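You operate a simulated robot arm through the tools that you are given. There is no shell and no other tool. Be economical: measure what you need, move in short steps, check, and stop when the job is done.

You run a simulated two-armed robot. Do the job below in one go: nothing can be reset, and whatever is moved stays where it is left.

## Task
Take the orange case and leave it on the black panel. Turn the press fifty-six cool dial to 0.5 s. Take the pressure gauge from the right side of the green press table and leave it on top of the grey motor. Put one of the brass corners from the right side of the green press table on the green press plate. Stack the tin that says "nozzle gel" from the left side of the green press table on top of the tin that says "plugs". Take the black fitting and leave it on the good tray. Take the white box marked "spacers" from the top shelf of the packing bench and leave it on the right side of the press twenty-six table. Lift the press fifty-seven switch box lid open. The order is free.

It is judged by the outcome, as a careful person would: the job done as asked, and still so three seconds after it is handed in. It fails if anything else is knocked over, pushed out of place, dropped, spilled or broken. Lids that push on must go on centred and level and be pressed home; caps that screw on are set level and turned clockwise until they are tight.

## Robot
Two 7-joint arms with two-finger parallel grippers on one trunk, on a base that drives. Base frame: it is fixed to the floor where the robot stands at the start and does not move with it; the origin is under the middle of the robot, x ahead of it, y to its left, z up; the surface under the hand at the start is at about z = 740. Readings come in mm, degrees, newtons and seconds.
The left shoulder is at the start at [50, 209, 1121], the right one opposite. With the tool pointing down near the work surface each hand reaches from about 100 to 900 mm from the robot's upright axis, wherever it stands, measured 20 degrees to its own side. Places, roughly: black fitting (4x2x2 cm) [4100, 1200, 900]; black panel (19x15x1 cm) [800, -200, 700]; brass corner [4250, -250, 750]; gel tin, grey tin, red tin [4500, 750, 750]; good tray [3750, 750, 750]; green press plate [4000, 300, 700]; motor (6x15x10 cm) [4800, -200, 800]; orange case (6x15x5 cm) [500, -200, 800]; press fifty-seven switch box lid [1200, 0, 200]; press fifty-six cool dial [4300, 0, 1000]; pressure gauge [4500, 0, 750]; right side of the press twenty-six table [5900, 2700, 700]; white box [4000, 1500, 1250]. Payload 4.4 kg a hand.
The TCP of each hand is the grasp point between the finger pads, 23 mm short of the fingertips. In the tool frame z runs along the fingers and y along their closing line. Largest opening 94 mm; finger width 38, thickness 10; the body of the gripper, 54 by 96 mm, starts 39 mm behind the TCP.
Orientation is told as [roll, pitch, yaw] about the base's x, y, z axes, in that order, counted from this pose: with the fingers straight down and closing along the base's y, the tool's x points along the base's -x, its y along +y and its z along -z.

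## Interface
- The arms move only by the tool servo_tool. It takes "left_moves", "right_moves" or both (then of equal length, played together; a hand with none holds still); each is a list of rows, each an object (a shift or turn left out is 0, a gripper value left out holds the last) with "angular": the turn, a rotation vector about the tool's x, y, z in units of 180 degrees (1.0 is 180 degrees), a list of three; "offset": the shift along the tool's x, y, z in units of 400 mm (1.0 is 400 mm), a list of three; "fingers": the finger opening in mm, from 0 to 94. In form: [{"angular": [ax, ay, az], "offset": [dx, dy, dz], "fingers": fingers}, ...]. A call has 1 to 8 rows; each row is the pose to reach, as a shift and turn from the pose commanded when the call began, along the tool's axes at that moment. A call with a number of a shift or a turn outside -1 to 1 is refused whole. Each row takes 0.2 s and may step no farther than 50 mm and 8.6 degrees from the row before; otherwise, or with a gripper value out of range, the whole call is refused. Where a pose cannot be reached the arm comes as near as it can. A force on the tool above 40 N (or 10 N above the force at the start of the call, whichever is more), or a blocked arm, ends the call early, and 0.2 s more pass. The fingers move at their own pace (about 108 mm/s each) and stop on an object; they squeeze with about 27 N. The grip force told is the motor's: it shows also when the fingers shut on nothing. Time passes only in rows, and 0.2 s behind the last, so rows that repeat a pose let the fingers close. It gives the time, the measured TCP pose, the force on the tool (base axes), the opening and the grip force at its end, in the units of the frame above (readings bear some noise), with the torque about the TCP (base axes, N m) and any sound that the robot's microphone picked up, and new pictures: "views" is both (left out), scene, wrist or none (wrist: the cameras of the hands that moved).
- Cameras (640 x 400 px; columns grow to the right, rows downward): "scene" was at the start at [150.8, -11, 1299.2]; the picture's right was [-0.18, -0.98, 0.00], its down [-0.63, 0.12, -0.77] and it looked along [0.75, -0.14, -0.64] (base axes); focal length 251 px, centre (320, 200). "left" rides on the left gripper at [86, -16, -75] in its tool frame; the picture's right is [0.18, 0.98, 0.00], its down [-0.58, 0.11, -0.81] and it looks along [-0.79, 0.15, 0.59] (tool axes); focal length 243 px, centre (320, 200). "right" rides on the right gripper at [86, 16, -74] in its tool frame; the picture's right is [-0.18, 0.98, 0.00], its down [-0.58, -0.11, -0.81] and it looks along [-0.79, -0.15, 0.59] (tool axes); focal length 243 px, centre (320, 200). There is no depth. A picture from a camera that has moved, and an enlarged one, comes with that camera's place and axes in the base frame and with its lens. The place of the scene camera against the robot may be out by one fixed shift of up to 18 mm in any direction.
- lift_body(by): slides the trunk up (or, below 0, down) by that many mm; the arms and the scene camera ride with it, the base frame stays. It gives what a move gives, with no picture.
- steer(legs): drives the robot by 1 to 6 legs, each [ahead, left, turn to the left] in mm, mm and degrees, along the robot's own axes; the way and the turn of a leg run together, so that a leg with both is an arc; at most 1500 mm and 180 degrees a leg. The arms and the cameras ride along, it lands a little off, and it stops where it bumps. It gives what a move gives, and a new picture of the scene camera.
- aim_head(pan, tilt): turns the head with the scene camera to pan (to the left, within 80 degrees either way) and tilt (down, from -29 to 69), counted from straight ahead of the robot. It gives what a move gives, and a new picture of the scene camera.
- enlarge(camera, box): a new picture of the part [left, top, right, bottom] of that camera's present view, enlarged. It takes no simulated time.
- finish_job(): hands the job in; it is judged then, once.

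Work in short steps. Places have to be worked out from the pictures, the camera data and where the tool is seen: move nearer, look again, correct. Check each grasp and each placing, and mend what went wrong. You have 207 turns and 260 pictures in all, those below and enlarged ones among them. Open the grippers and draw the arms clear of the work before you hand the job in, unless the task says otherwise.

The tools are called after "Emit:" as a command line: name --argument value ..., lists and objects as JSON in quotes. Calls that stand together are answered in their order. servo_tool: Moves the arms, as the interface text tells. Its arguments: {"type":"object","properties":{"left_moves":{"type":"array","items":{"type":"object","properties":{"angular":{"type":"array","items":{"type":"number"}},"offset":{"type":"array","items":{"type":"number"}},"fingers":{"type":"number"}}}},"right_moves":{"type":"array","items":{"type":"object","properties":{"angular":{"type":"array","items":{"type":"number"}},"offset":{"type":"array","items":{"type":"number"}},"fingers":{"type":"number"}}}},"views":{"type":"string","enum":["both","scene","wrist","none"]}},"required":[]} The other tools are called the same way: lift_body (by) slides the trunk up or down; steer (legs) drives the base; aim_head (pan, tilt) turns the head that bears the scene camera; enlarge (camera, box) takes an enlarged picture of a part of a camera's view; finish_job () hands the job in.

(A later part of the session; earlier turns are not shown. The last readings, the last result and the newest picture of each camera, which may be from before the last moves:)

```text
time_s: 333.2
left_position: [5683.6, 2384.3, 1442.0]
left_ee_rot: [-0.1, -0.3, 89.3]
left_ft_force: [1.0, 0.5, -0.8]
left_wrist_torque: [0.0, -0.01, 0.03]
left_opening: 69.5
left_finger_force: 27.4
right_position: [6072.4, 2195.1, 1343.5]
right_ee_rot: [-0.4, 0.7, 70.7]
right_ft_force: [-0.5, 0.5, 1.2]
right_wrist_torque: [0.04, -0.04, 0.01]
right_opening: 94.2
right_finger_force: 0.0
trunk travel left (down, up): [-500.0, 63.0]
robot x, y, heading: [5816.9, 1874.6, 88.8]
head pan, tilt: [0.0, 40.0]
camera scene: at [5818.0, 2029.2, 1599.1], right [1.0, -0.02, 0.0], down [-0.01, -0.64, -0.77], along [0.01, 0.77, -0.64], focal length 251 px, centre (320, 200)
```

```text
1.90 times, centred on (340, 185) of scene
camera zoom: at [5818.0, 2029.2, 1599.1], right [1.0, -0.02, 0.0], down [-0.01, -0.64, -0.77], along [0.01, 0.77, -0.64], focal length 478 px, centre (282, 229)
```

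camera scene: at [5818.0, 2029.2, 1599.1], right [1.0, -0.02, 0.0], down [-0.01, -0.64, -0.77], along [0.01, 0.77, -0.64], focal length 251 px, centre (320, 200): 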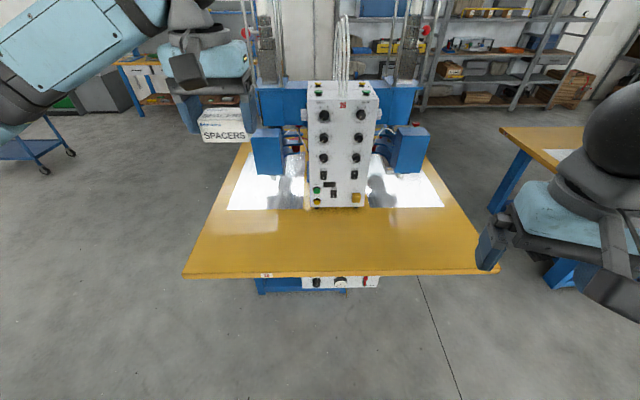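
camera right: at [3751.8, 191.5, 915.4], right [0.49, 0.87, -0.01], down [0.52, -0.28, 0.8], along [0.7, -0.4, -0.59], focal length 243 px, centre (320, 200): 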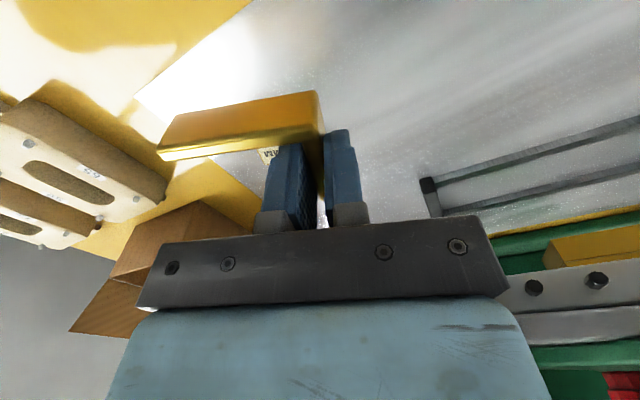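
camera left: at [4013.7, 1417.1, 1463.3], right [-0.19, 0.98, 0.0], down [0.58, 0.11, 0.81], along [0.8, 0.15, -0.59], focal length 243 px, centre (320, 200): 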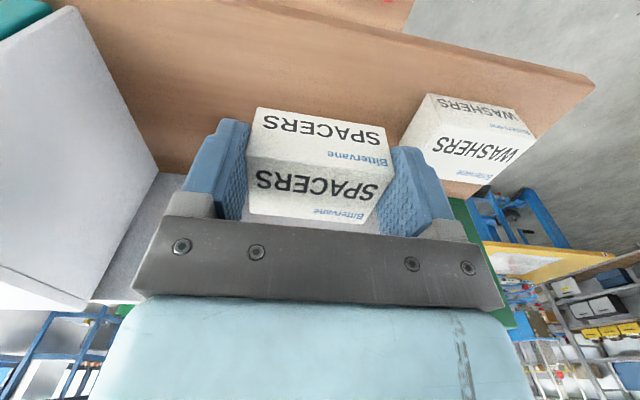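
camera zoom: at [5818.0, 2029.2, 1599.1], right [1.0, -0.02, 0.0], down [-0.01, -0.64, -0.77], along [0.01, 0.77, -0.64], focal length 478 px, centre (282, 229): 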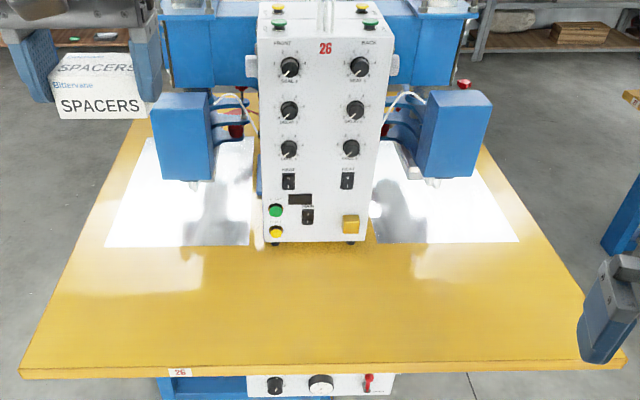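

Tower shows 26; clear strip y≈2592–2973. Lower the trunk, move closer.

Emit:
lift_body --by -280

Emit:
steer --legs '[[120, 0, 0]]'

Emit:
servo_tool --left_moves '[{"offset": [-0.08, -0.03, 0.08]}, {"offset": [-0.16, -0.06, 0.16]}, {"offset": [-0.24, -0.09, 0.24]}, {"offset": [-0.32, -0.12, 0.32]}, {"offset": [-0.4, -0.15, 0.4]}, {"offset": [-0.48, -0.16, 0.48]}, {"offset": [-0.56, -0.17, 0.56]}, {"offset": [-0.6, -0.17, 0.66]}]' --views "both"

```text
time_s: 336.0
left_position: [5682.2, 2383.1, 1162.6]
left_ee_rot: [-0.1, -0.4, 89.3]
left_ft_force: [0.5, 0.3, -2.1]
left_wrist_torque: [-0.01, 0.01, 0.02]
left_opening: 69.4
left_finger_force: 26.7
right_position: [6072.0, 2193.6, 1063.2]
right_ee_rot: [-0.4, 0.6, 70.7]
right_ft_force: [1.2, -0.3, -0.1]
right_wrist_torque: [-0.03, 0.01, -0.01]
right_opening: 94.0
right_finger_force: 0.1
trunk travel left (down, up): [-220.0, 343.0]
robot x, y, heading: [5815.7, 1869.9, 88.8]
head pan, tilt: [0.0, 40.0]
```

```text
time_s: 337.2
left_position: [5684.2, 2501.9, 1163.1]
left_ee_rot: [-0.1, -0.1, 89.3]
left_ft_force: [-1.3, 0.1, -1.6]
left_wrist_torque: [-0.05, 0.03, 0.02]
left_opening: 69.6
left_finger_force: 27.2
right_position: [6074.7, 2312.5, 1062.9]
right_ee_rot: [-0.5, 0.7, 70.6]
right_ft_force: [0.3, -0.1, 0.3]
right_wrist_torque: [-0.04, -0.03, 0.03]
right_opening: 93.8
right_finger_force: 0.0
trunk travel left (down, up): [-220.0, 343.0]
robot x, y, heading: [5819.1, 1993.6, 89.1]
head pan, tilt: [0.0, 40.0]
camera scene: at [5820.2, 2147.8, 1319.0], right [1.0, -0.02, 0.0], down [-0.01, -0.64, -0.77], along [0.01, 0.77, -0.64], focal length 251 px, centre (320, 200)
```

scene: 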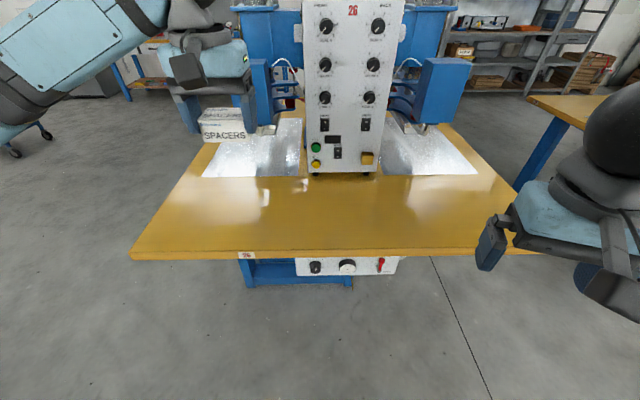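

```text
time_s: 339.0
left_position: [5756.2, 2745.0, 897.9]
left_ee_rot: [-0.2, -0.1, 89.4]
left_ft_force: [0.0, -0.8, -0.6]
left_wrist_torque: [-0.04, -0.04, 0.02]
left_opening: 69.5
left_finger_force: 27.6
right_position: [6073.7, 2312.5, 1064.0]
right_ee_rot: [-0.4, 0.7, 70.7]
right_ft_force: [0.0, -0.1, 0.3]
right_wrist_torque: [-0.01, -0.01, 0.0]
right_opening: 94.0
right_finger_force: 0.0
trunk travel left (down, up): [-220.0, 343.0]
robot x, y, heading: [5814.9, 1988.5, 88.8]
head pan, tilt: [0.0, 40.0]
camera scene: at [5820.0, 2147.6, 1319.0], right [1.0, -0.02, 0.0], down [-0.01, -0.64, -0.77], along [0.01, 0.77, -0.64], focal length 251 px, centre (320, 200)
camera left: at [5771.2, 2657.1, 974.6], right [-0.98, -0.17, 0.0], down [-0.1, 0.58, 0.81], along [-0.14, 0.8, -0.59], focal length 243 px, centre (320, 200)
```

scene: 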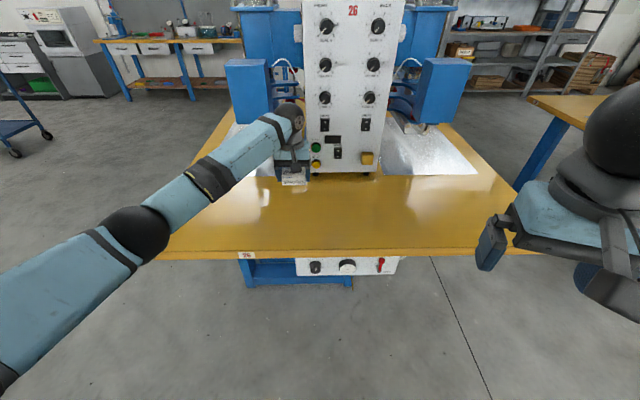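
left: 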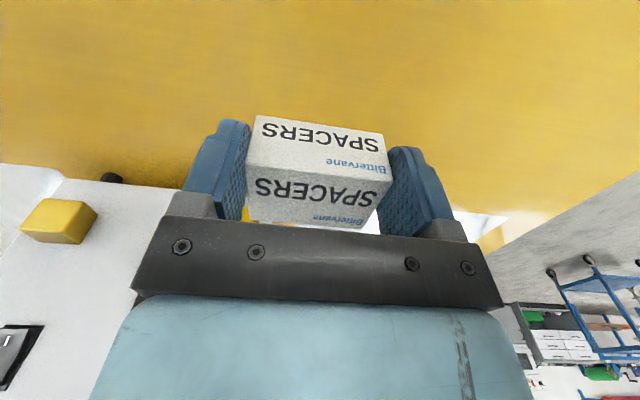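

Pull back 25 mm and lower to the table.

Emit:
servo_tool --left_moves '[{"offset": [0.06, 0, 0.08]}, {"offset": [0.06, 0, 0.18]}, {"offset": [0.06, 0, 0.28]}, {"offset": [0.06, 0, 0.31]}, {"offset": [0.06, 0, 0.32]}, {"offset": [0.06, 0, 0.327]}, {"offset": [0.06, 0, 0.333]}]' --views "none"

```text
time_s: 340.6
left_position: [5756.5, 2718.4, 769.3]
left_ee_rot: [-0.2, -0.4, 89.3]
left_ft_force: [-5.3, 4.1, 23.2]
left_wrist_torque: [0.23, 0.14, 0.06]
left_opening: 69.5
left_finger_force: 27.2
right_position: [6074.2, 2310.6, 1064.7]
right_ee_rot: [-0.4, 0.5, 70.7]
right_ft_force: [0.4, -0.2, -0.2]
right_wrist_torque: [-0.04, 0.01, -0.01]
right_opening: 94.0
right_finger_force: 0.2
trunk travel left (down, up): [-220.0, 343.0]
robot x, y, heading: [5820.3, 1993.0, 88.8]
head pan, tilt: [0.0, 40.0]
```

Contact. Relax, release, and lift away.

Emit:
servo_tool --left_moves '[{"offset": [0, 0, -0.008]}, {"offset": [0, 0, -0.008], "fingers": 94}, {"offset": [0, 0, -0.008], "fingers": 94}, {"offset": [0, 0, -0.1], "fingers": 94}, {"offset": [0.05, 0, -0.2], "fingers": 94}, {"offset": [0.13, 0.02, -0.28], "fingers": 94}, {"offset": [0.22, 0.04, -0.35], "fingers": 94}, {"offset": [0.31, 0.06, -0.42], "fingers": 94}]' --views "scene"

```text
time_s: 342.4
left_position: [5730.2, 2591.1, 936.4]
left_ee_rot: [-0.1, -0.2, 89.4]
left_ft_force: [-1.0, 0.1, -0.1]
left_wrist_torque: [0.03, 0.0, -0.03]
left_opening: 94.2
left_finger_force: 0.0
right_position: [6074.0, 2310.6, 1063.5]
right_ee_rot: [-0.3, 0.6, 70.5]
right_ft_force: [0.5, 0.1, 0.6]
right_wrist_torque: [0.02, -0.02, 0.0]
right_opening: 94.2
right_finger_force: 0.0
trunk travel left (down, up): [-220.0, 343.0]
robot x, y, heading: [5818.0, 1990.3, 88.9]
head pan, tilt: [0.0, 40.0]
camera scene: at [5819.9, 2146.1, 1319.1], right [1.0, -0.02, 0.0], down [-0.01, -0.64, -0.77], along [0.01, 0.77, -0.64], focal length 251 px, centre (320, 200)
```

scene: 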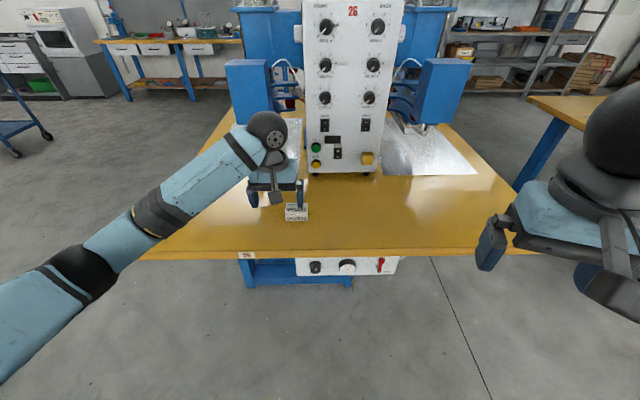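

SPACERS box is on table 26's right side. Retract the left hand, then drive back toward the tins and turn to face them from the left side.

Emit:
servo_tool --left_moves '[{"offset": [0.07, 0.04, -0.05]}, {"offset": [0.14, 0.08, -0.1]}, {"offset": [0.21, 0.12, -0.15]}, {"offset": [0.28, 0.16, -0.2]}, {"offset": [0.35, 0.2, -0.25]}, {"offset": [0.42, 0.25, -0.3]}, {"offset": [0.49, 0.3, -0.33]}]' --views "none"

Emit:
steer --legs '[[-120, 0, 1], [0, 880, 0], [0, 0, 90], [0, 0, 90]]'

Emit:
aim_head --pan -10 --tilt 30

```text
time_s: 344.0
left_position: [5607.6, 2397.7, 1064.0]
left_ee_rot: [-0.2, -0.3, 89.3]
left_ft_force: [-0.2, -0.6, -0.2]
left_wrist_torque: [0.01, -0.03, 0.01]
left_opening: 93.9
left_finger_force: 0.1
right_position: [6073.6, 2311.3, 1064.6]
right_ee_rot: [-0.5, 0.6, 70.7]
right_ft_force: [-0.3, -0.3, 0.2]
right_wrist_torque: [-0.02, -0.02, 0.0]
right_opening: 94.1
right_finger_force: 0.1
trunk travel left (down, up): [-220.0, 343.0]
robot x, y, heading: [5817.0, 1988.2, 89.2]
head pan, tilt: [0.0, 40.0]
```

```text
time_s: 360.6
left_position: [5160.6, 1464.2, 1062.8]
left_ee_rot: [-0.1, -0.3, -89.0]
left_ft_force: [0.2, -0.3, -0.4]
left_wrist_torque: [0.02, -0.01, 0.02]
left_opening: 94.1
left_finger_force: 0.0
right_position: [4690.6, 1539.3, 1064.8]
right_ee_rot: [-0.6, 0.7, -107.7]
right_ft_force: [0.3, 1.4, -0.7]
right_wrist_torque: [0.02, 0.0, -0.01]
right_opening: 94.1
right_finger_force: 0.1
trunk travel left (down, up): [-220.0, 343.0]
robot x, y, heading: [4941.9, 1866.9, -89.5]
head pan, tilt: [0.0, 40.0]
camera scene: at [4940.4, 1720.1, 1319.1], right [-1.0, -0.01, 0.0], down [-0.01, 0.64, -0.77], along [0.01, -0.77, -0.64], focal length 251 px, centre (320, 200)
```

scene: 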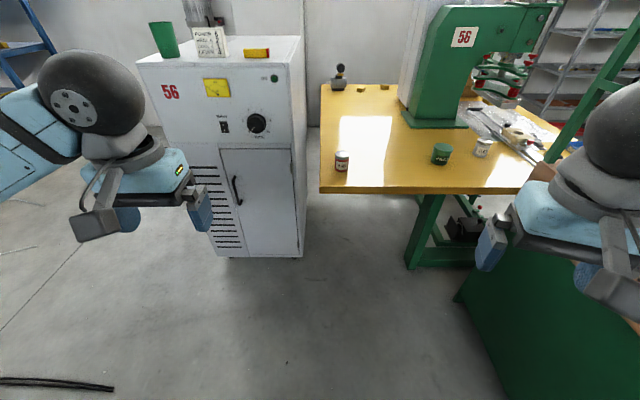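

```text
time_s: 361.3
left_position: [5159.4, 1465.3, 1064.1]
left_ee_rot: [-0.1, -0.3, -89.1]
left_ft_force: [-0.5, 0.4, -0.7]
left_wrist_torque: [-0.03, -0.03, -0.05]
left_opening: 94.0
left_finger_force: 0.1
right_position: [4690.3, 1539.7, 1064.5]
right_ee_rot: [-0.5, 0.7, -107.9]
right_ft_force: [0.3, 0.1, 0.3]
right_wrist_torque: [0.03, -0.02, 0.04]
right_opening: 94.1
right_finger_force: 0.1
trunk travel left (down, up): [-220.0, 343.0]
robot x, y, heading: [4941.1, 1864.5, -89.6]
head pan, tilt: [-10.0, 30.0]
camera scene: at [4924.7, 1715.9, 1334.4], right [-0.99, 0.16, 0.0], down [0.08, 0.49, -0.87], along [-0.14, -0.85, -0.5], focal length 251 px, centre (320, 200)
```

scene: 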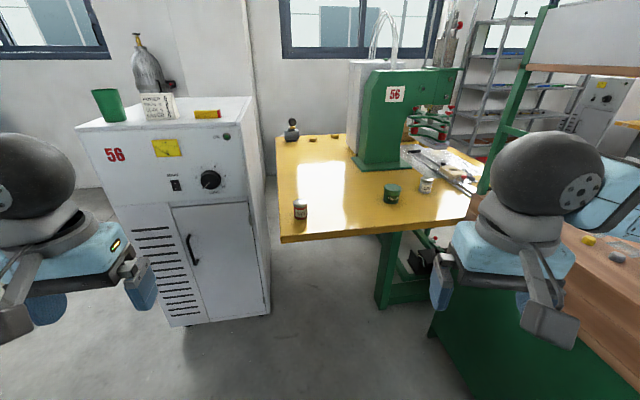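

Tins are visible from here; enlarge to read them.

Emit:
enlarge --camera "scene" --box '[280, 165, 450, 230]'

```text
3.76 times, centred on (365, 198) of scene
camera zoom: at [4924.7, 1715.9, 1334.4], right [-0.99, 0.16, 0.0], down [0.08, 0.49, -0.87], along [-0.14, -0.85, -0.5], focal length 945 px, centre (151, 209)
```

zoom: 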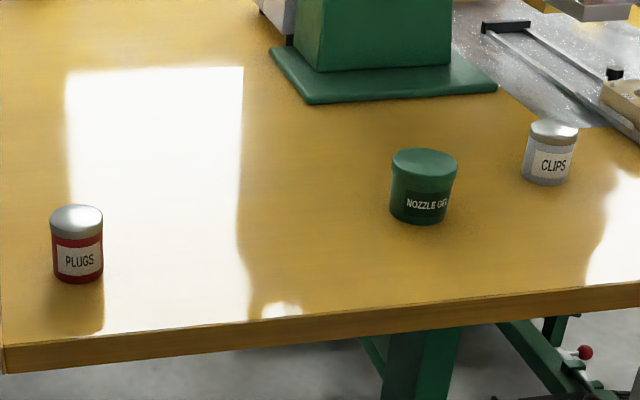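

Green tin = "NOZZLE GEL", red = "PLUGS". I extend the right hand forward (tucking the elbow) and drive in closer.

Emit:
servo_tool --right_moves '[{"offset": [-0.073, 0.046, 0], "angular": [0, 0, -0.017]}, {"offset": [-0.145, 0.092, 0], "angular": [0, 0, -0.034]}, {"offset": [-0.218, 0.138, 0], "angular": [0, 0, -0.051]}, {"offset": [-0.29, 0.184, 0], "angular": [0, 0, -0.068]}, {"offset": [-0.363, 0.23, 0], "angular": [0, 0, -0.085]}, {"offset": [-0.435, 0.276, 0], "angular": [0, 0, -0.102]}]' --views "none"

Emit:
steer --legs '[[480, -80, 0]]'

Emit:
aim_head --pan -15 --tilt 42

```text
time_s: 362.7
left_position: [5158.5, 1464.1, 1064.1]
left_ee_rot: [-0.1, -0.3, -89.2]
left_ft_force: [1.0, -0.5, -0.1]
left_wrist_torque: [0.0, 0.0, 0.02]
left_opening: 93.9
left_finger_force: 0.1
right_position: [4742.7, 1339.8, 1060.9]
right_ee_rot: [-0.3, 0.8, -89.4]
right_ft_force: [-0.5, -0.3, 0.7]
right_wrist_torque: [0.02, -0.05, -0.04]
right_opening: 94.1
right_finger_force: 0.0
trunk travel left (down, up): [-220.0, 343.0]
robot x, y, heading: [4937.7, 1869.3, -89.6]
head pan, tilt: [-10.0, 30.0]
```

```text
time_s: 365.6
left_position: [5086.0, 992.8, 1063.4]
left_ee_rot: [-0.2, -0.2, -88.9]
left_ft_force: [-1.0, -0.1, 0.6]
left_wrist_torque: [0.01, -0.01, 0.01]
left_opening: 94.1
left_finger_force: 0.1
right_position: [4669.4, 868.1, 1061.6]
right_ee_rot: [-0.1, 0.7, -89.2]
right_ft_force: [0.2, 0.7, -1.0]
right_wrist_torque: [0.01, 0.0, 0.0]
right_opening: 94.1
right_finger_force: 0.1
trunk travel left (down, up): [-220.0, 343.0]
robot x, y, heading: [4863.1, 1396.0, -89.1]
head pan, tilt: [-10.0, 30.0]
camera scene: at [4849.5, 1243.4, 1334.4], right [-0.99, 0.16, 0.0], down [0.08, 0.49, -0.87], along [-0.14, -0.85, -0.5], focal length 251 px, centre (320, 200)
```

scene: 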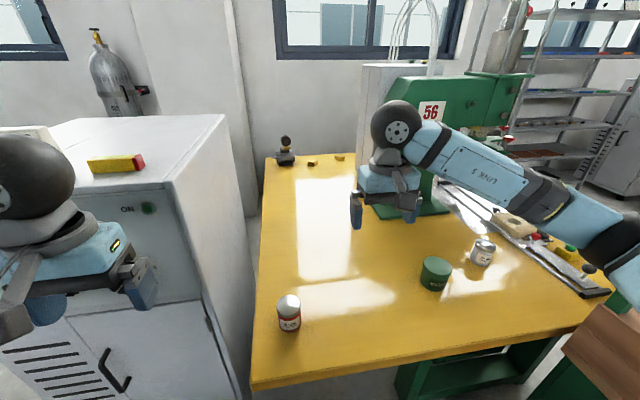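

```text
time_s: 366.3
left_position: [5085.1, 993.6, 1062.6]
left_ee_rot: [0.0, -0.4, -88.9]
left_ft_force: [0.5, 0.5, 0.4]
left_wrist_torque: [0.04, 0.01, -0.04]
left_opening: 94.2
left_finger_force: 0.0
right_position: [4669.2, 868.3, 1060.9]
right_ee_rot: [-0.2, 0.8, -89.2]
right_ft_force: [-0.2, -0.4, -0.5]
right_wrist_torque: [-0.01, -0.03, -0.02]
right_opening: 93.8
right_finger_force: 0.1
trunk travel left (down, up): [-220.0, 343.0]
robot x, y, heading: [4863.8, 1396.3, -89.1]
head pan, tilt: [-15.0, 42.0]
camera scene: at [4843.6, 1252.1, 1316.2], right [-0.97, 0.25, 0.0], down [0.17, 0.65, -0.74], along [-0.18, -0.72, -0.67], focal length 251 px, centre (320, 200)
```

scene: 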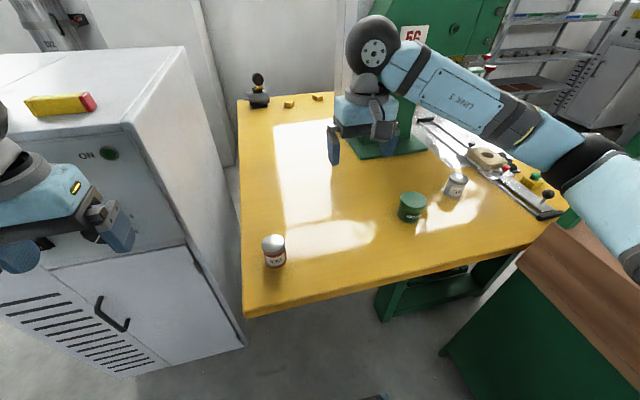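

Green tin ≈(4430,799), red tin ≈(4863,861). Move the right hand to hover before the green tin.

Emit:
servo_tool --right_moves '[{"offset": [0, -0.1, 0.03]}, {"offset": [0, -0.2, 0.06]}, {"offset": [0, -0.3, 0.1]}, {"offset": [0, -0.4, 0.15]}, {"offset": [0, -0.5, 0.2]}, {"offset": [0, -0.5975, 0.26]}, {"offset": [0, -0.5975, 0.3]}]' --views "both"

```text
time_s: 367.9
left_position: [5082.6, 991.5, 1064.9]
left_ee_rot: [0.0, -0.2, -89.0]
left_ft_force: [-0.3, -0.2, 0.0]
left_wrist_torque: [0.01, -0.01, -0.03]
left_opening: 93.8
left_finger_force: 0.1
right_position: [4422.5, 867.2, 945.4]
right_ee_rot: [-0.2, 0.8, -89.5]
right_ft_force: [-1.0, -0.4, 0.2]
right_wrist_torque: [-0.01, 0.02, 0.0]
right_opening: 94.2
right_finger_force: 0.1
trunk travel left (down, up): [-220.0, 343.0]
robot x, y, heading: [4862.4, 1398.5, -89.3]
head pan, tilt: [-15.0, 42.0]
camera scene: at [4841.2, 1250.8, 1316.6], right [-0.97, 0.25, 0.0], down [0.17, 0.65, -0.74], along [-0.18, -0.72, -0.67], focal length 251 px, centre (320, 200)
camera right: at [4439.7, 951.9, 1019.9], right [0.98, -0.17, -0.01], down [-0.1, -0.59, 0.8], along [-0.14, -0.79, -0.6], focal length 243 px, centre (320, 200)
```

scene: 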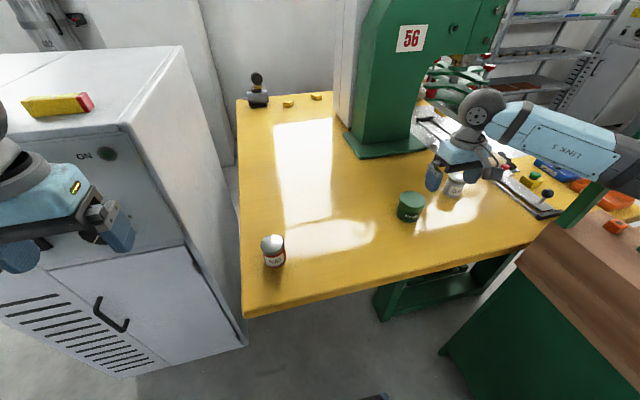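
right: 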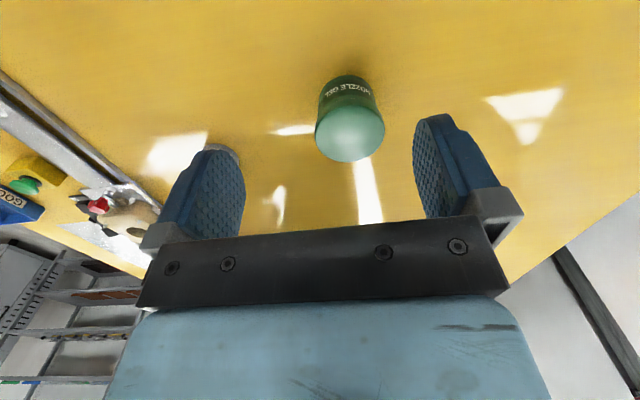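

Green tin top centre ≈(4441,789). Move above it at z≈868 and re-check.

Emit:
servo_tool --right_moves '[{"offset": [-0.07, 0.02, 0.04]}, {"offset": [-0.14, 0.047, 0.08]}, {"offset": [-0.195, 0.047, 0.14]}, {"offset": [-0.195, 0.047, 0.194]}, {"offset": [-0.195, 0.047, 0.194]}]' --views "both"

```text
time_s: 369.1
left_position: [5085.5, 993.2, 1063.5]
left_ee_rot: [-0.1, -0.4, -88.8]
left_ft_force: [-1.4, -0.3, 0.6]
left_wrist_torque: [0.0, 0.03, 0.01]
left_opening: 94.2
left_finger_force: 0.1
right_position: [4449.9, 788.9, 862.6]
right_ee_rot: [-0.2, 0.7, -89.2]
right_ft_force: [0.2, 0.3, -0.8]
right_wrist_torque: [0.01, 0.02, -0.02]
right_opening: 94.0
right_finger_force: 0.1
trunk travel left (down, up): [-220.0, 343.0]
robot x, y, heading: [4862.8, 1398.4, -89.1]
head pan, tilt: [-15.0, 42.0]
camera scene: at [4843.7, 1252.0, 1316.1], right [-0.97, 0.25, 0.0], down [0.17, 0.65, -0.74], along [-0.18, -0.72, -0.67], focal length 251 px, centre (320, 200)
camera right: at [4465.2, 874.2, 939.4], right [0.99, -0.17, -0.01], down [-0.1, -0.59, 0.8], along [-0.14, -0.79, -0.6], focal length 243 px, centre (320, 200)
```

scene: 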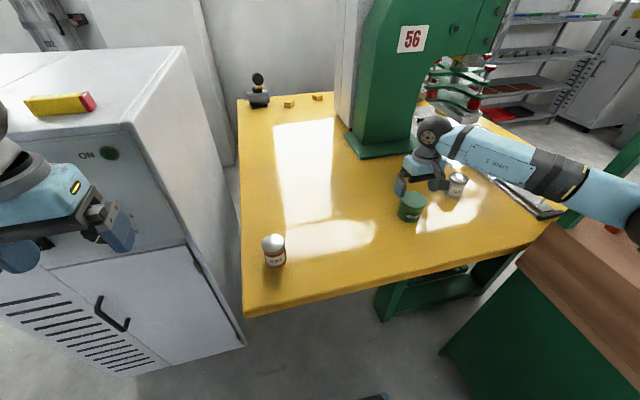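
right: 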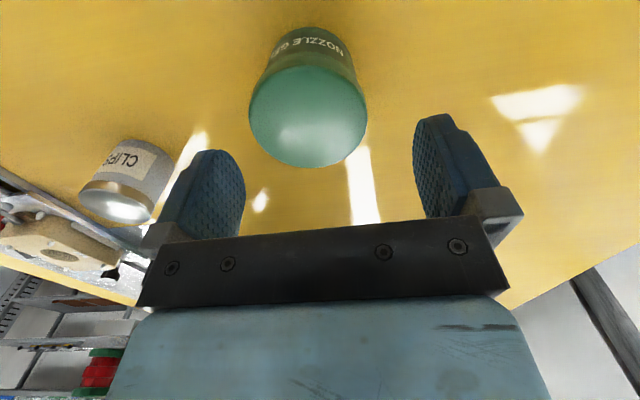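

Tin top is at (4441,785,804), Ø75. Centre on it and descend to z≈792, then close.

Emit:
servo_tool --right_moves '[{"offset": [-0.0085, -0.0225, 0]}, {"offset": [-0.0085, -0.0225, 0.08]}, {"offset": [-0.0085, -0.0225, 0.15]}, {"offset": [-0.0085, -0.0225, 0.1765]}, {"offset": [-0.0085, -0.0225, 0.1765], "fingers": 60}, {"offset": [-0.0085, -0.0225, 0.1765], "fingers": 60}, {"offset": [-0.0085, -0.0225, 0.1765], "fingers": 60}]' --views "both"

```text
time_s: 370.7
left_position: [5084.1, 992.8, 1063.2]
left_ee_rot: [0.0, -0.3, -89.0]
left_ft_force: [-1.0, -0.4, 0.3]
left_wrist_torque: [0.0, -0.03, 0.0]
left_opening: 93.9
left_finger_force: 0.0
right_position: [4441.0, 786.0, 790.4]
right_ee_rot: [-0.2, 0.7, -89.3]
right_ft_force: [-0.1, -0.9, 1.0]
right_wrist_torque: [-0.09, -0.08, -0.02]
right_opening: 74.7
right_finger_force: 26.9
trunk travel left (down, up): [-220.0, 343.0]
robot x, y, heading: [4860.2, 1395.6, -89.0]
head pan, tilt: [-15.0, 42.0]
camera scene: at [4843.5, 1252.1, 1316.1], right [-0.97, 0.25, 0.0], down [0.17, 0.65, -0.74], along [-0.18, -0.72, -0.67], focal length 251 px, centre (320, 200)
camera right: at [4456.3, 871.9, 866.9], right [0.99, -0.17, -0.01], down [-0.1, -0.59, 0.8], along [-0.14, -0.79, -0.6], focal length 243 px, centre (320, 200)
```

scene: 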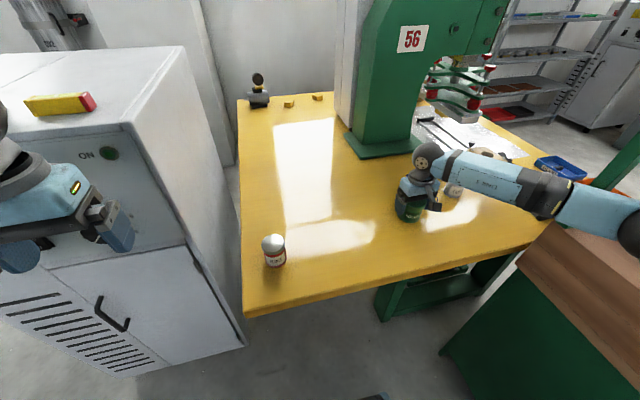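
right: 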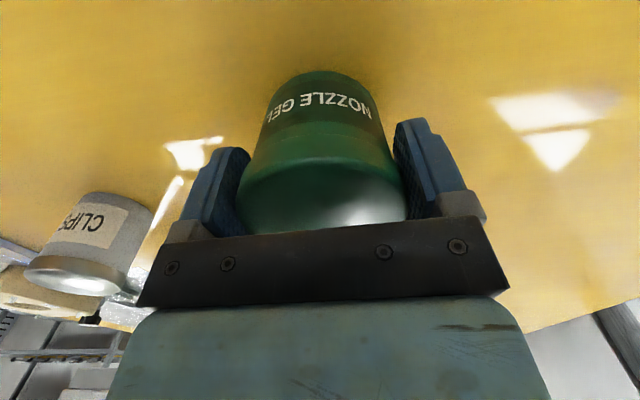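

Gripped Ø74.7. Lift and carry toward the red tin (centre ≈(4862,861), top ≈811); the left hand shifts right so its camera can watch.

Emit:
servo_tool --right_moves '[{"offset": [0, 0, -0.12]}, {"offset": [0, 0, -0.24]}, {"offset": [0, 0, -0.36]}, {"offset": [0.03, 0.115, -0.36]}, {"offset": [0.06, 0.23, -0.36]}, {"offset": [0.09, 0.345, -0.36]}, {"offset": [0.12, 0.46, -0.36]}, {"offset": [0.15, 0.575, -0.36]}]' --left_moves '[{"offset": [0.03, 0, 0]}, {"offset": [0.06, 0, 0]}, {"offset": [0.09, 0, 0]}, {"offset": [0.12, 0, 0]}, {"offset": [0.15, 0, 0]}, {"offset": [0.15, -0.05, 0]}, {"offset": [0.15, -0.1, 0]}, {"offset": [0.15, -0.15, 0]}]' --views "both"

```text
time_s: 372.5
left_position: [5024.0, 1052.8, 1063.2]
left_ee_rot: [-0.1, -0.1, -88.9]
left_ft_force: [0.2, -0.1, -0.2]
left_wrist_torque: [0.0, 0.01, 0.02]
left_opening: 94.1
left_finger_force: 0.0
right_position: [4672.0, 850.4, 937.7]
right_ee_rot: [-0.3, 0.8, -89.4]
right_ft_force: [-0.4, 0.0, -3.2]
right_wrist_torque: [0.03, 0.03, 0.01]
right_opening: 74.9
right_finger_force: 26.9
trunk travel left (down, up): [-220.0, 343.0]
robot x, y, heading: [4865.8, 1398.0, -89.2]
head pan, tilt: [-15.0, 42.0]
camera scene: at [4843.8, 1251.3, 1316.0], right [-0.97, 0.25, 0.0], down [0.17, 0.65, -0.74], along [-0.18, -0.72, -0.67], focal length 251 px, centre (320, 200)
camera right: at [4688.6, 935.9, 1013.6], right [0.99, -0.17, -0.01], down [-0.1, -0.59, 0.8], along [-0.14, -0.79, -0.6], focal length 243 px, centre (320, 200)
camera left: at [5007.5, 1137.8, 1138.8], right [0.98, 0.2, 0.0], down [0.12, -0.58, 0.81], along [0.16, -0.79, -0.59], focal length 243 px, centre (320, 200)
```

scene: 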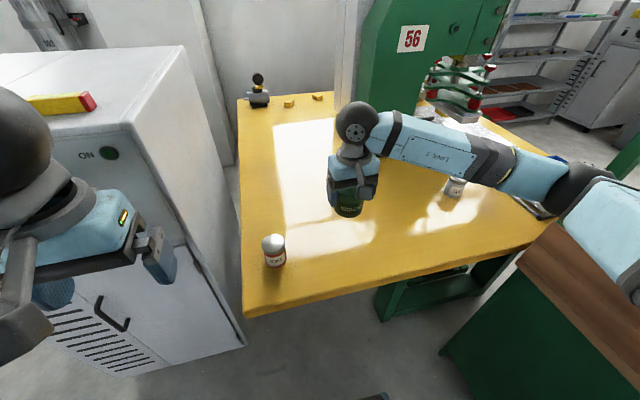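
right: 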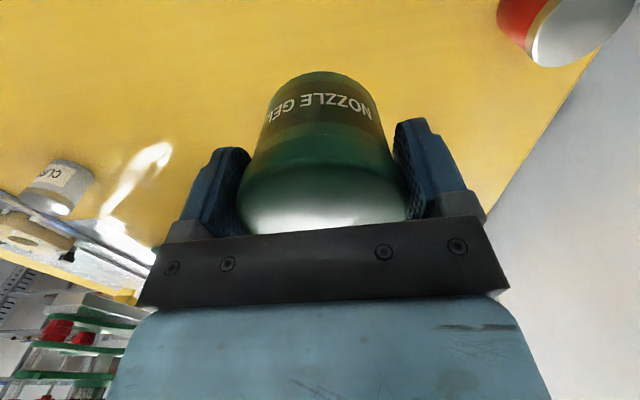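
left: 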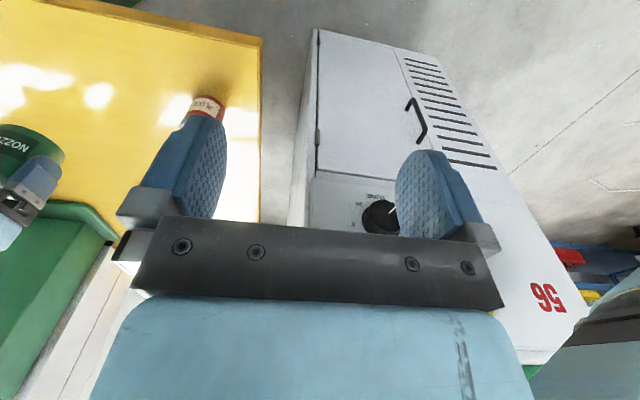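

Red tin partly visible at the right; move 80 mm closer for a better fix.

Emit:
servo_tool --right_moves '[{"offset": [0.01, 0.1, -0.02]}, {"offset": [0.02, 0.16, -0.02]}, {"offset": [0.02, 0.16, -0.02]}]' --left_moves '[{"offset": [0.05, 0, 0], "fingers": 20}, {"offset": [0.1, 0, 0], "fingers": 20}, {"offset": [0.1, 0, 0], "fingers": 20}]' --views "wrist"

```text
time_s: 373.3
left_position: [5023.5, 1092.1, 1062.4]
left_ee_rot: [-0.1, -0.2, -88.8]
left_ft_force: [0.0, -0.8, 0.4]
left_wrist_torque: [0.0, 0.03, -0.01]
left_opening: 20.1
left_finger_force: 0.1
right_position: [4735.9, 859.2, 945.6]
right_ee_rot: [-0.2, 0.8, -89.2]
right_ft_force: [-0.3, 0.1, -3.3]
right_wrist_torque: [0.02, -0.01, -0.03]
right_opening: 74.7
right_finger_force: 26.8
trunk travel left (down, up): [-220.0, 343.0]
robot x, y, heading: [4862.5, 1397.1, -89.3]
head pan, tilt: [-15.0, 42.0]
camera right: at [4751.1, 944.0, 1020.1], right [0.99, -0.17, -0.01], down [-0.1, -0.59, 0.8], along [-0.14, -0.79, -0.6], focal length 243 px, centre (320, 200)
camera left: at [5005.8, 1177.3, 1138.4], right [0.98, 0.2, 0.0], down [0.12, -0.58, 0.81], along [0.16, -0.79, -0.59], focal length 243 px, centre (320, 200)
```

right: 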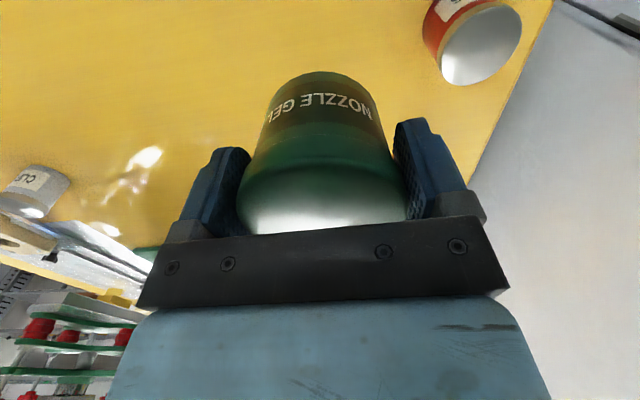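
left: 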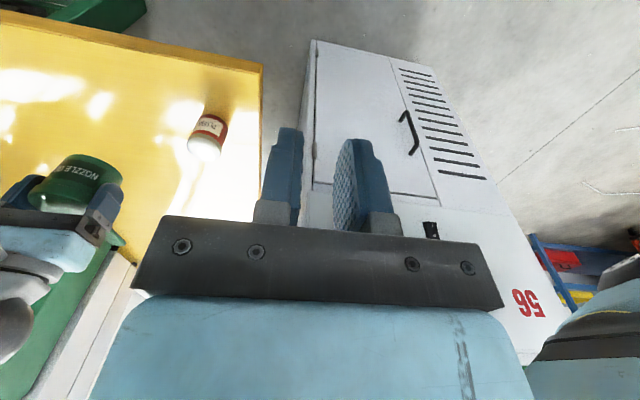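

Triangulated red tin top at ≈(4861,847,806). Move the green tin above it (bottom ~70 mm above) and check.

Emit:
servo_tool --right_moves '[{"offset": [-0.01, 0.11, 0]}, {"offset": [-0.02, 0.22, 0]}, {"offset": [-0.03, 0.313, 0]}, {"offset": [-0.03, 0.313, 0.06]}, {"offset": [-0.03, 0.313, 0.11]}, {"offset": [-0.03, 0.313, 0.11]}]' --left_moves '[{"offset": [0, 0, 0]}, {"offset": [0, 0, 0]}, {"offset": [0, 0, 0]}, {"offset": [0, 0, 0]}, {"offset": [0, 0, 0]}, {"offset": [0, 0, 0]}]' --views "both"

```text
time_s: 374.7
left_position: [5022.6, 1092.1, 1063.6]
left_ee_rot: [-0.1, -0.2, -88.9]
left_ft_force: [-0.1, -0.5, -0.4]
left_wrist_torque: [-0.01, -0.03, -0.02]
left_opening: 20.2
left_finger_force: 0.1
right_position: [4858.9, 847.4, 899.5]
right_ee_rot: [-0.2, 0.8, -89.1]
right_ft_force: [0.2, 0.6, -3.3]
right_wrist_torque: [-0.01, 0.02, -0.01]
right_opening: 74.7
right_finger_force: 27.4
trunk travel left (down, up): [-220.0, 343.0]
robot x, y, heading: [4864.2, 1399.8, -89.2]
head pan, tilt: [-15.0, 42.0]
camera scene: at [4843.4, 1251.9, 1316.1], right [-0.97, 0.25, 0.0], down [0.17, 0.65, -0.74], along [-0.18, -0.72, -0.67], focal length 251 px, centre (320, 200)
camera right: at [4875.6, 933.3, 975.3], right [0.99, -0.17, -0.01], down [-0.1, -0.59, 0.8], along [-0.14, -0.79, -0.6], focal length 243 px, centre (320, 200)
camera left: at [5005.8, 1177.4, 1138.5], right [0.98, 0.2, 0.0], down [0.12, -0.58, 0.81], along [0.16, -0.79, -0.59], focal length 243 px, centre (320, 200)
```

scene: 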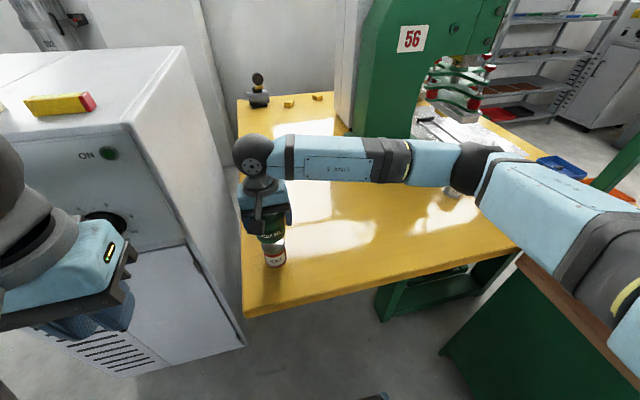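
right: 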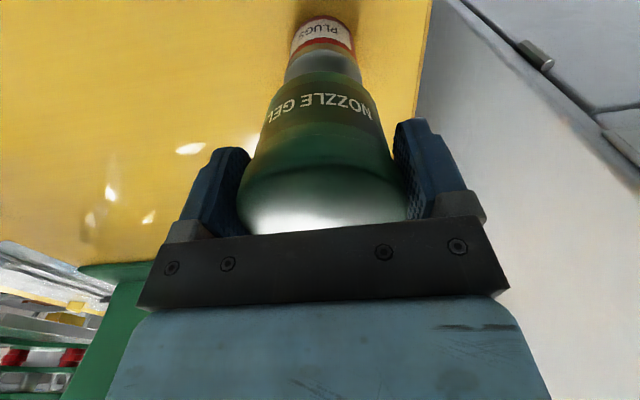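
left: 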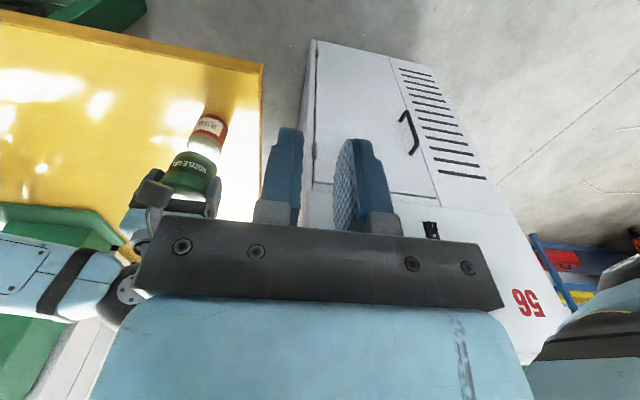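

Enlarge the left-hand view for alignment.

Emit:
enlarge --camera "left" --box '[120, 90, 270, 220]'

Emit:
enlarge --camera "right" --box '[240, 0, 410, 130]'

Emit:
enlarge --camera "scene" --box '[220, 180, 330, 280]'

```text
3.08 times, centred on (195, 155) of left
camera zoom: at [5005.8, 1177.4, 1138.5], right [0.98, 0.2, 0.0], down [0.12, -0.58, 0.81], along [0.16, -0.79, -0.59], focal length 746 px, centre (705, 338)
```

zoom: 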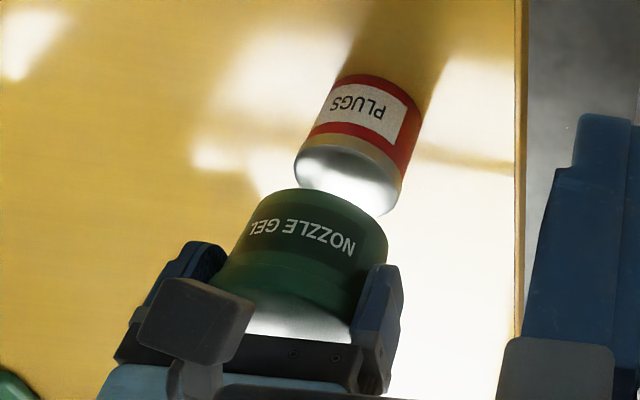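

```text
3.08 times, centred on (325, 65) of right
camera zoom: at [4875.6, 933.3, 975.3], right [0.99, -0.17, -0.01], down [-0.1, -0.59, 0.8], along [-0.14, -0.79, -0.6], focal length 746 px, centre (305, 615)
```

zoom: 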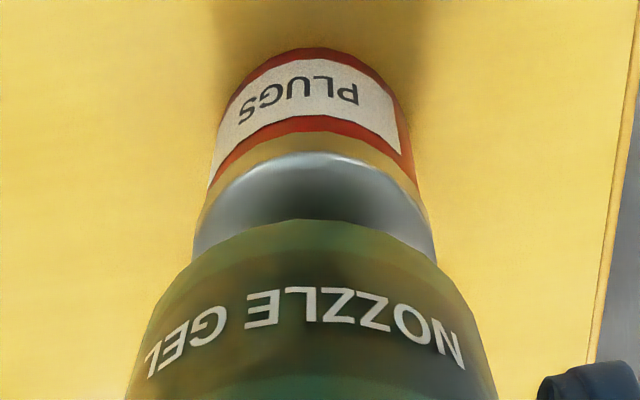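

```text
4.00 times, centred on (275, 230) of scene
camera zoom: at [4843.4, 1251.9, 1316.1], right [-0.97, 0.25, 0.0], down [0.17, 0.65, -0.74], along [-0.18, -0.72, -0.67], focal length 1004 px, centre (500, 80)
```

zoom: 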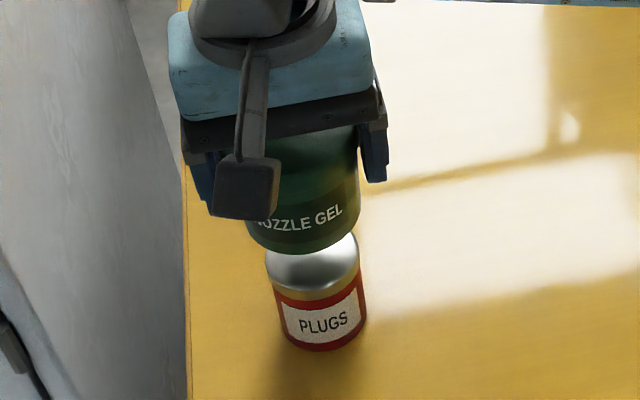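

Alignment: red centre ≈(4861,843). Shift (+2,-4) mm and lower to just above contact.

Emit:
servo_tool --right_moves '[{"offset": [-0.01, 0.006, 0.03]}, {"offset": [-0.01, 0.006, 0.06]}, {"offset": [-0.01, 0.006, 0.085]}, {"offset": [-0.01, 0.006, 0.093]}, {"offset": [-0.01, 0.006, 0.1]}]' --views "none"

Emit:
enlarge --camera "left" --box '[120, 90, 270, 220]'

Emit:
enlarge --camera "scene" --box '[220, 180, 330, 280]'

```text
time_s: 375.9
left_position: [5023.2, 1090.8, 1062.8]
left_ee_rot: [-0.1, -0.2, -88.9]
left_ft_force: [0.0, -0.4, 0.5]
left_wrist_torque: [-0.03, 0.0, 0.02]
left_opening: 20.2
left_finger_force: 0.1
right_position: [4861.4, 844.4, 861.1]
right_ee_rot: [-0.1, 0.6, -89.3]
right_ft_force: [0.0, -3.3, 8.4]
right_wrist_torque: [-0.02, 0.22, 0.03]
right_opening: 74.7
right_finger_force: 26.7
trunk travel left (down, up): [-220.0, 343.0]
robot x, y, heading: [4861.1, 1392.8, -89.3]
head pan, tilt: [-15.0, 42.0]
```

```text
3.08 times, centred on (195, 155) of left
camera zoom: at [5005.9, 1177.9, 1138.9], right [0.98, 0.2, 0.0], down [0.12, -0.58, 0.81], along [0.16, -0.79, -0.59], focal length 746 px, centre (705, 338)
```

zoom: 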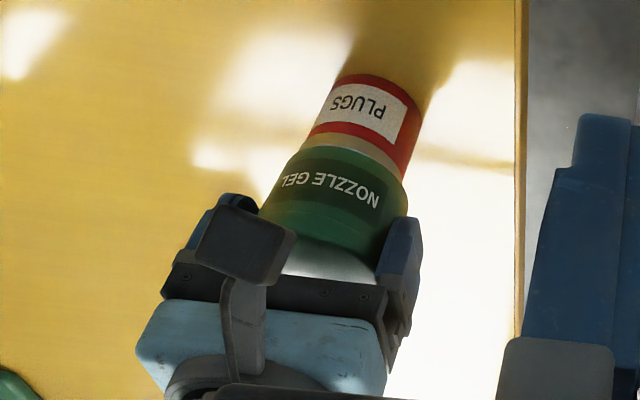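

```text
4.00 times, centred on (275, 230) of scene
camera zoom: at [4843.6, 1252.5, 1316.4], right [-0.97, 0.25, 0.0], down [0.17, 0.65, -0.74], along [-0.18, -0.72, -0.67], focal length 1004 px, centre (500, 80)
```

zoom: 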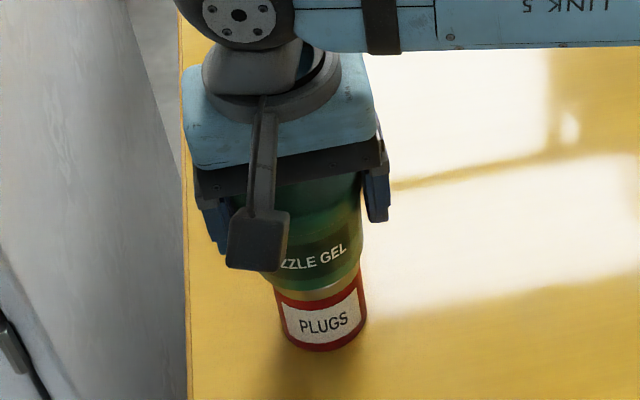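

Contact reached; green sits ~4 mm to +x of the red's axis. Lift 4 mm, shift -4 mm in x, set down again.

Emit:
servo_tool --right_moves '[{"offset": [0, 0, -0.012]}, {"offset": [0, -0.011, -0.012]}, {"offset": [0, -0.011, -0.004]}, {"offset": [0, -0.011, 0.001]}, {"offset": [0, -0.011, 0.004]}]' --views "none"

Emit:
enlarge --camera "scene" --box '[220, 180, 330, 280]'

Emit:
enlarge --camera "right" --box '[240, 0, 410, 130]'

```text
time_s: 377.1
left_position: [5023.3, 1091.8, 1063.9]
left_ee_rot: [-0.1, -0.4, -88.9]
left_ft_force: [-0.1, -0.1, 0.4]
left_wrist_torque: [-0.03, -0.03, 0.0]
left_opening: 19.8
left_finger_force: 0.0
right_position: [4856.7, 844.4, 861.2]
right_ee_rot: [-0.1, 0.5, -89.2]
right_ft_force: [-1.9, -0.4, 18.2]
right_wrist_torque: [0.19, 0.24, 0.02]
right_opening: 74.6
right_finger_force: 26.6
trunk travel left (down, up): [-220.0, 343.0]
robot x, y, heading: [4860.7, 1394.9, -89.3]
head pan, tilt: [-15.0, 42.0]
```

```text
4.00 times, centred on (275, 230) of scene
camera zoom: at [4843.4, 1253.6, 1316.7], right [-0.97, 0.25, 0.0], down [0.17, 0.65, -0.74], along [-0.18, -0.72, -0.67], focal length 1004 px, centre (500, 80)
```

zoom: 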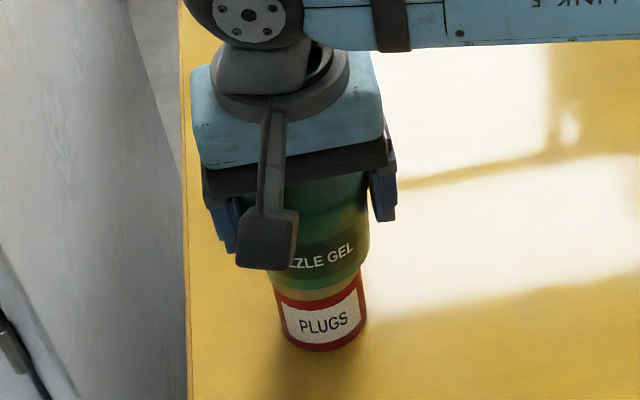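

```text
3.08 times, centred on (325, 65) of right
camera zoom: at [4872.7, 930.2, 936.6], right [0.99, -0.17, 0.0], down [-0.1, -0.59, 0.8], along [-0.14, -0.79, -0.6], focal length 746 px, centre (305, 615)
```

zoom: 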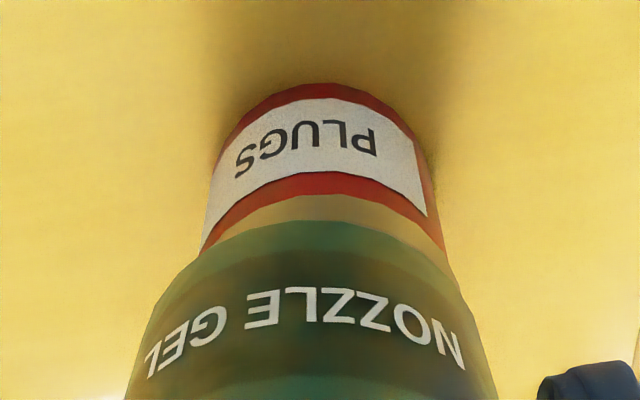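

Well centred on the red tin. Relax the load, open and lift away.

Emit:
servo_tool --right_moves '[{"offset": [0, 0.004, -0.006]}, {"offset": [0, 0.004, -0.006], "fingers": 94}, {"offset": [0, 0.004, -0.006], "fingers": 94}, {"offset": [0, 0.004, -0.006], "fingers": 94}, {"offset": [0, 0.004, -0.06], "fingers": 94}, {"offset": [0, 0.004, -0.16], "fingers": 94}, {"offset": [0, 0.004, -0.27], "fingers": 94}]' --views "wrist"

Emit:
enlarge --camera "scene" --box '[220, 180, 330, 280]'

```text
time_s: 378.7
left_position: [5023.6, 1090.8, 1063.2]
left_ee_rot: [-0.2, -0.3, -88.9]
left_ft_force: [0.3, -0.5, 0.3]
left_wrist_torque: [-0.02, 0.0, -0.01]
left_opening: 20.0
left_finger_force: 0.0
right_position: [4857.9, 842.8, 965.8]
right_ee_rot: [-0.3, 0.9, -89.2]
right_ft_force: [0.1, 0.0, -0.2]
right_wrist_torque: [-0.02, 0.0, -0.01]
right_opening: 94.0
right_finger_force: 0.0
trunk travel left (down, up): [-220.0, 343.0]
robot x, y, heading: [4862.9, 1391.1, -89.2]
head pan, tilt: [-15.0, 42.0]
camera right: at [4874.7, 928.4, 1041.2], right [0.99, -0.17, -0.01], down [-0.1, -0.59, 0.8], along [-0.14, -0.79, -0.6], focal length 243 px, centre (320, 200)
```

right: 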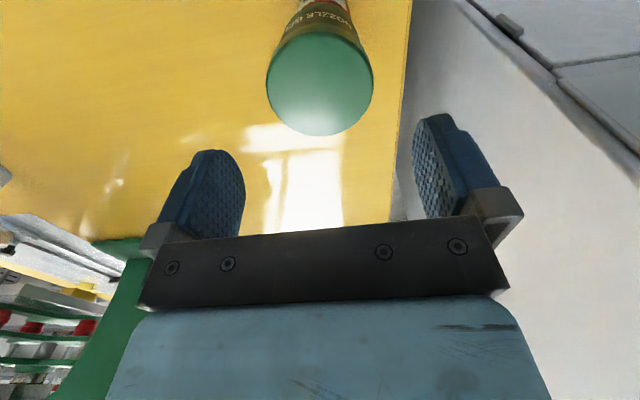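

```text
4.00 times, centred on (275, 230) of scene
camera zoom: at [4843.8, 1252.7, 1316.1], right [-0.97, 0.25, 0.0], down [0.17, 0.65, -0.74], along [-0.18, -0.72, -0.67], focal length 1004 px, centre (500, 80)
```

zoom: 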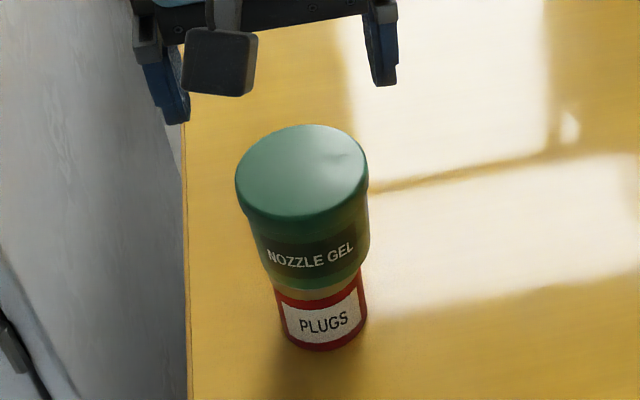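

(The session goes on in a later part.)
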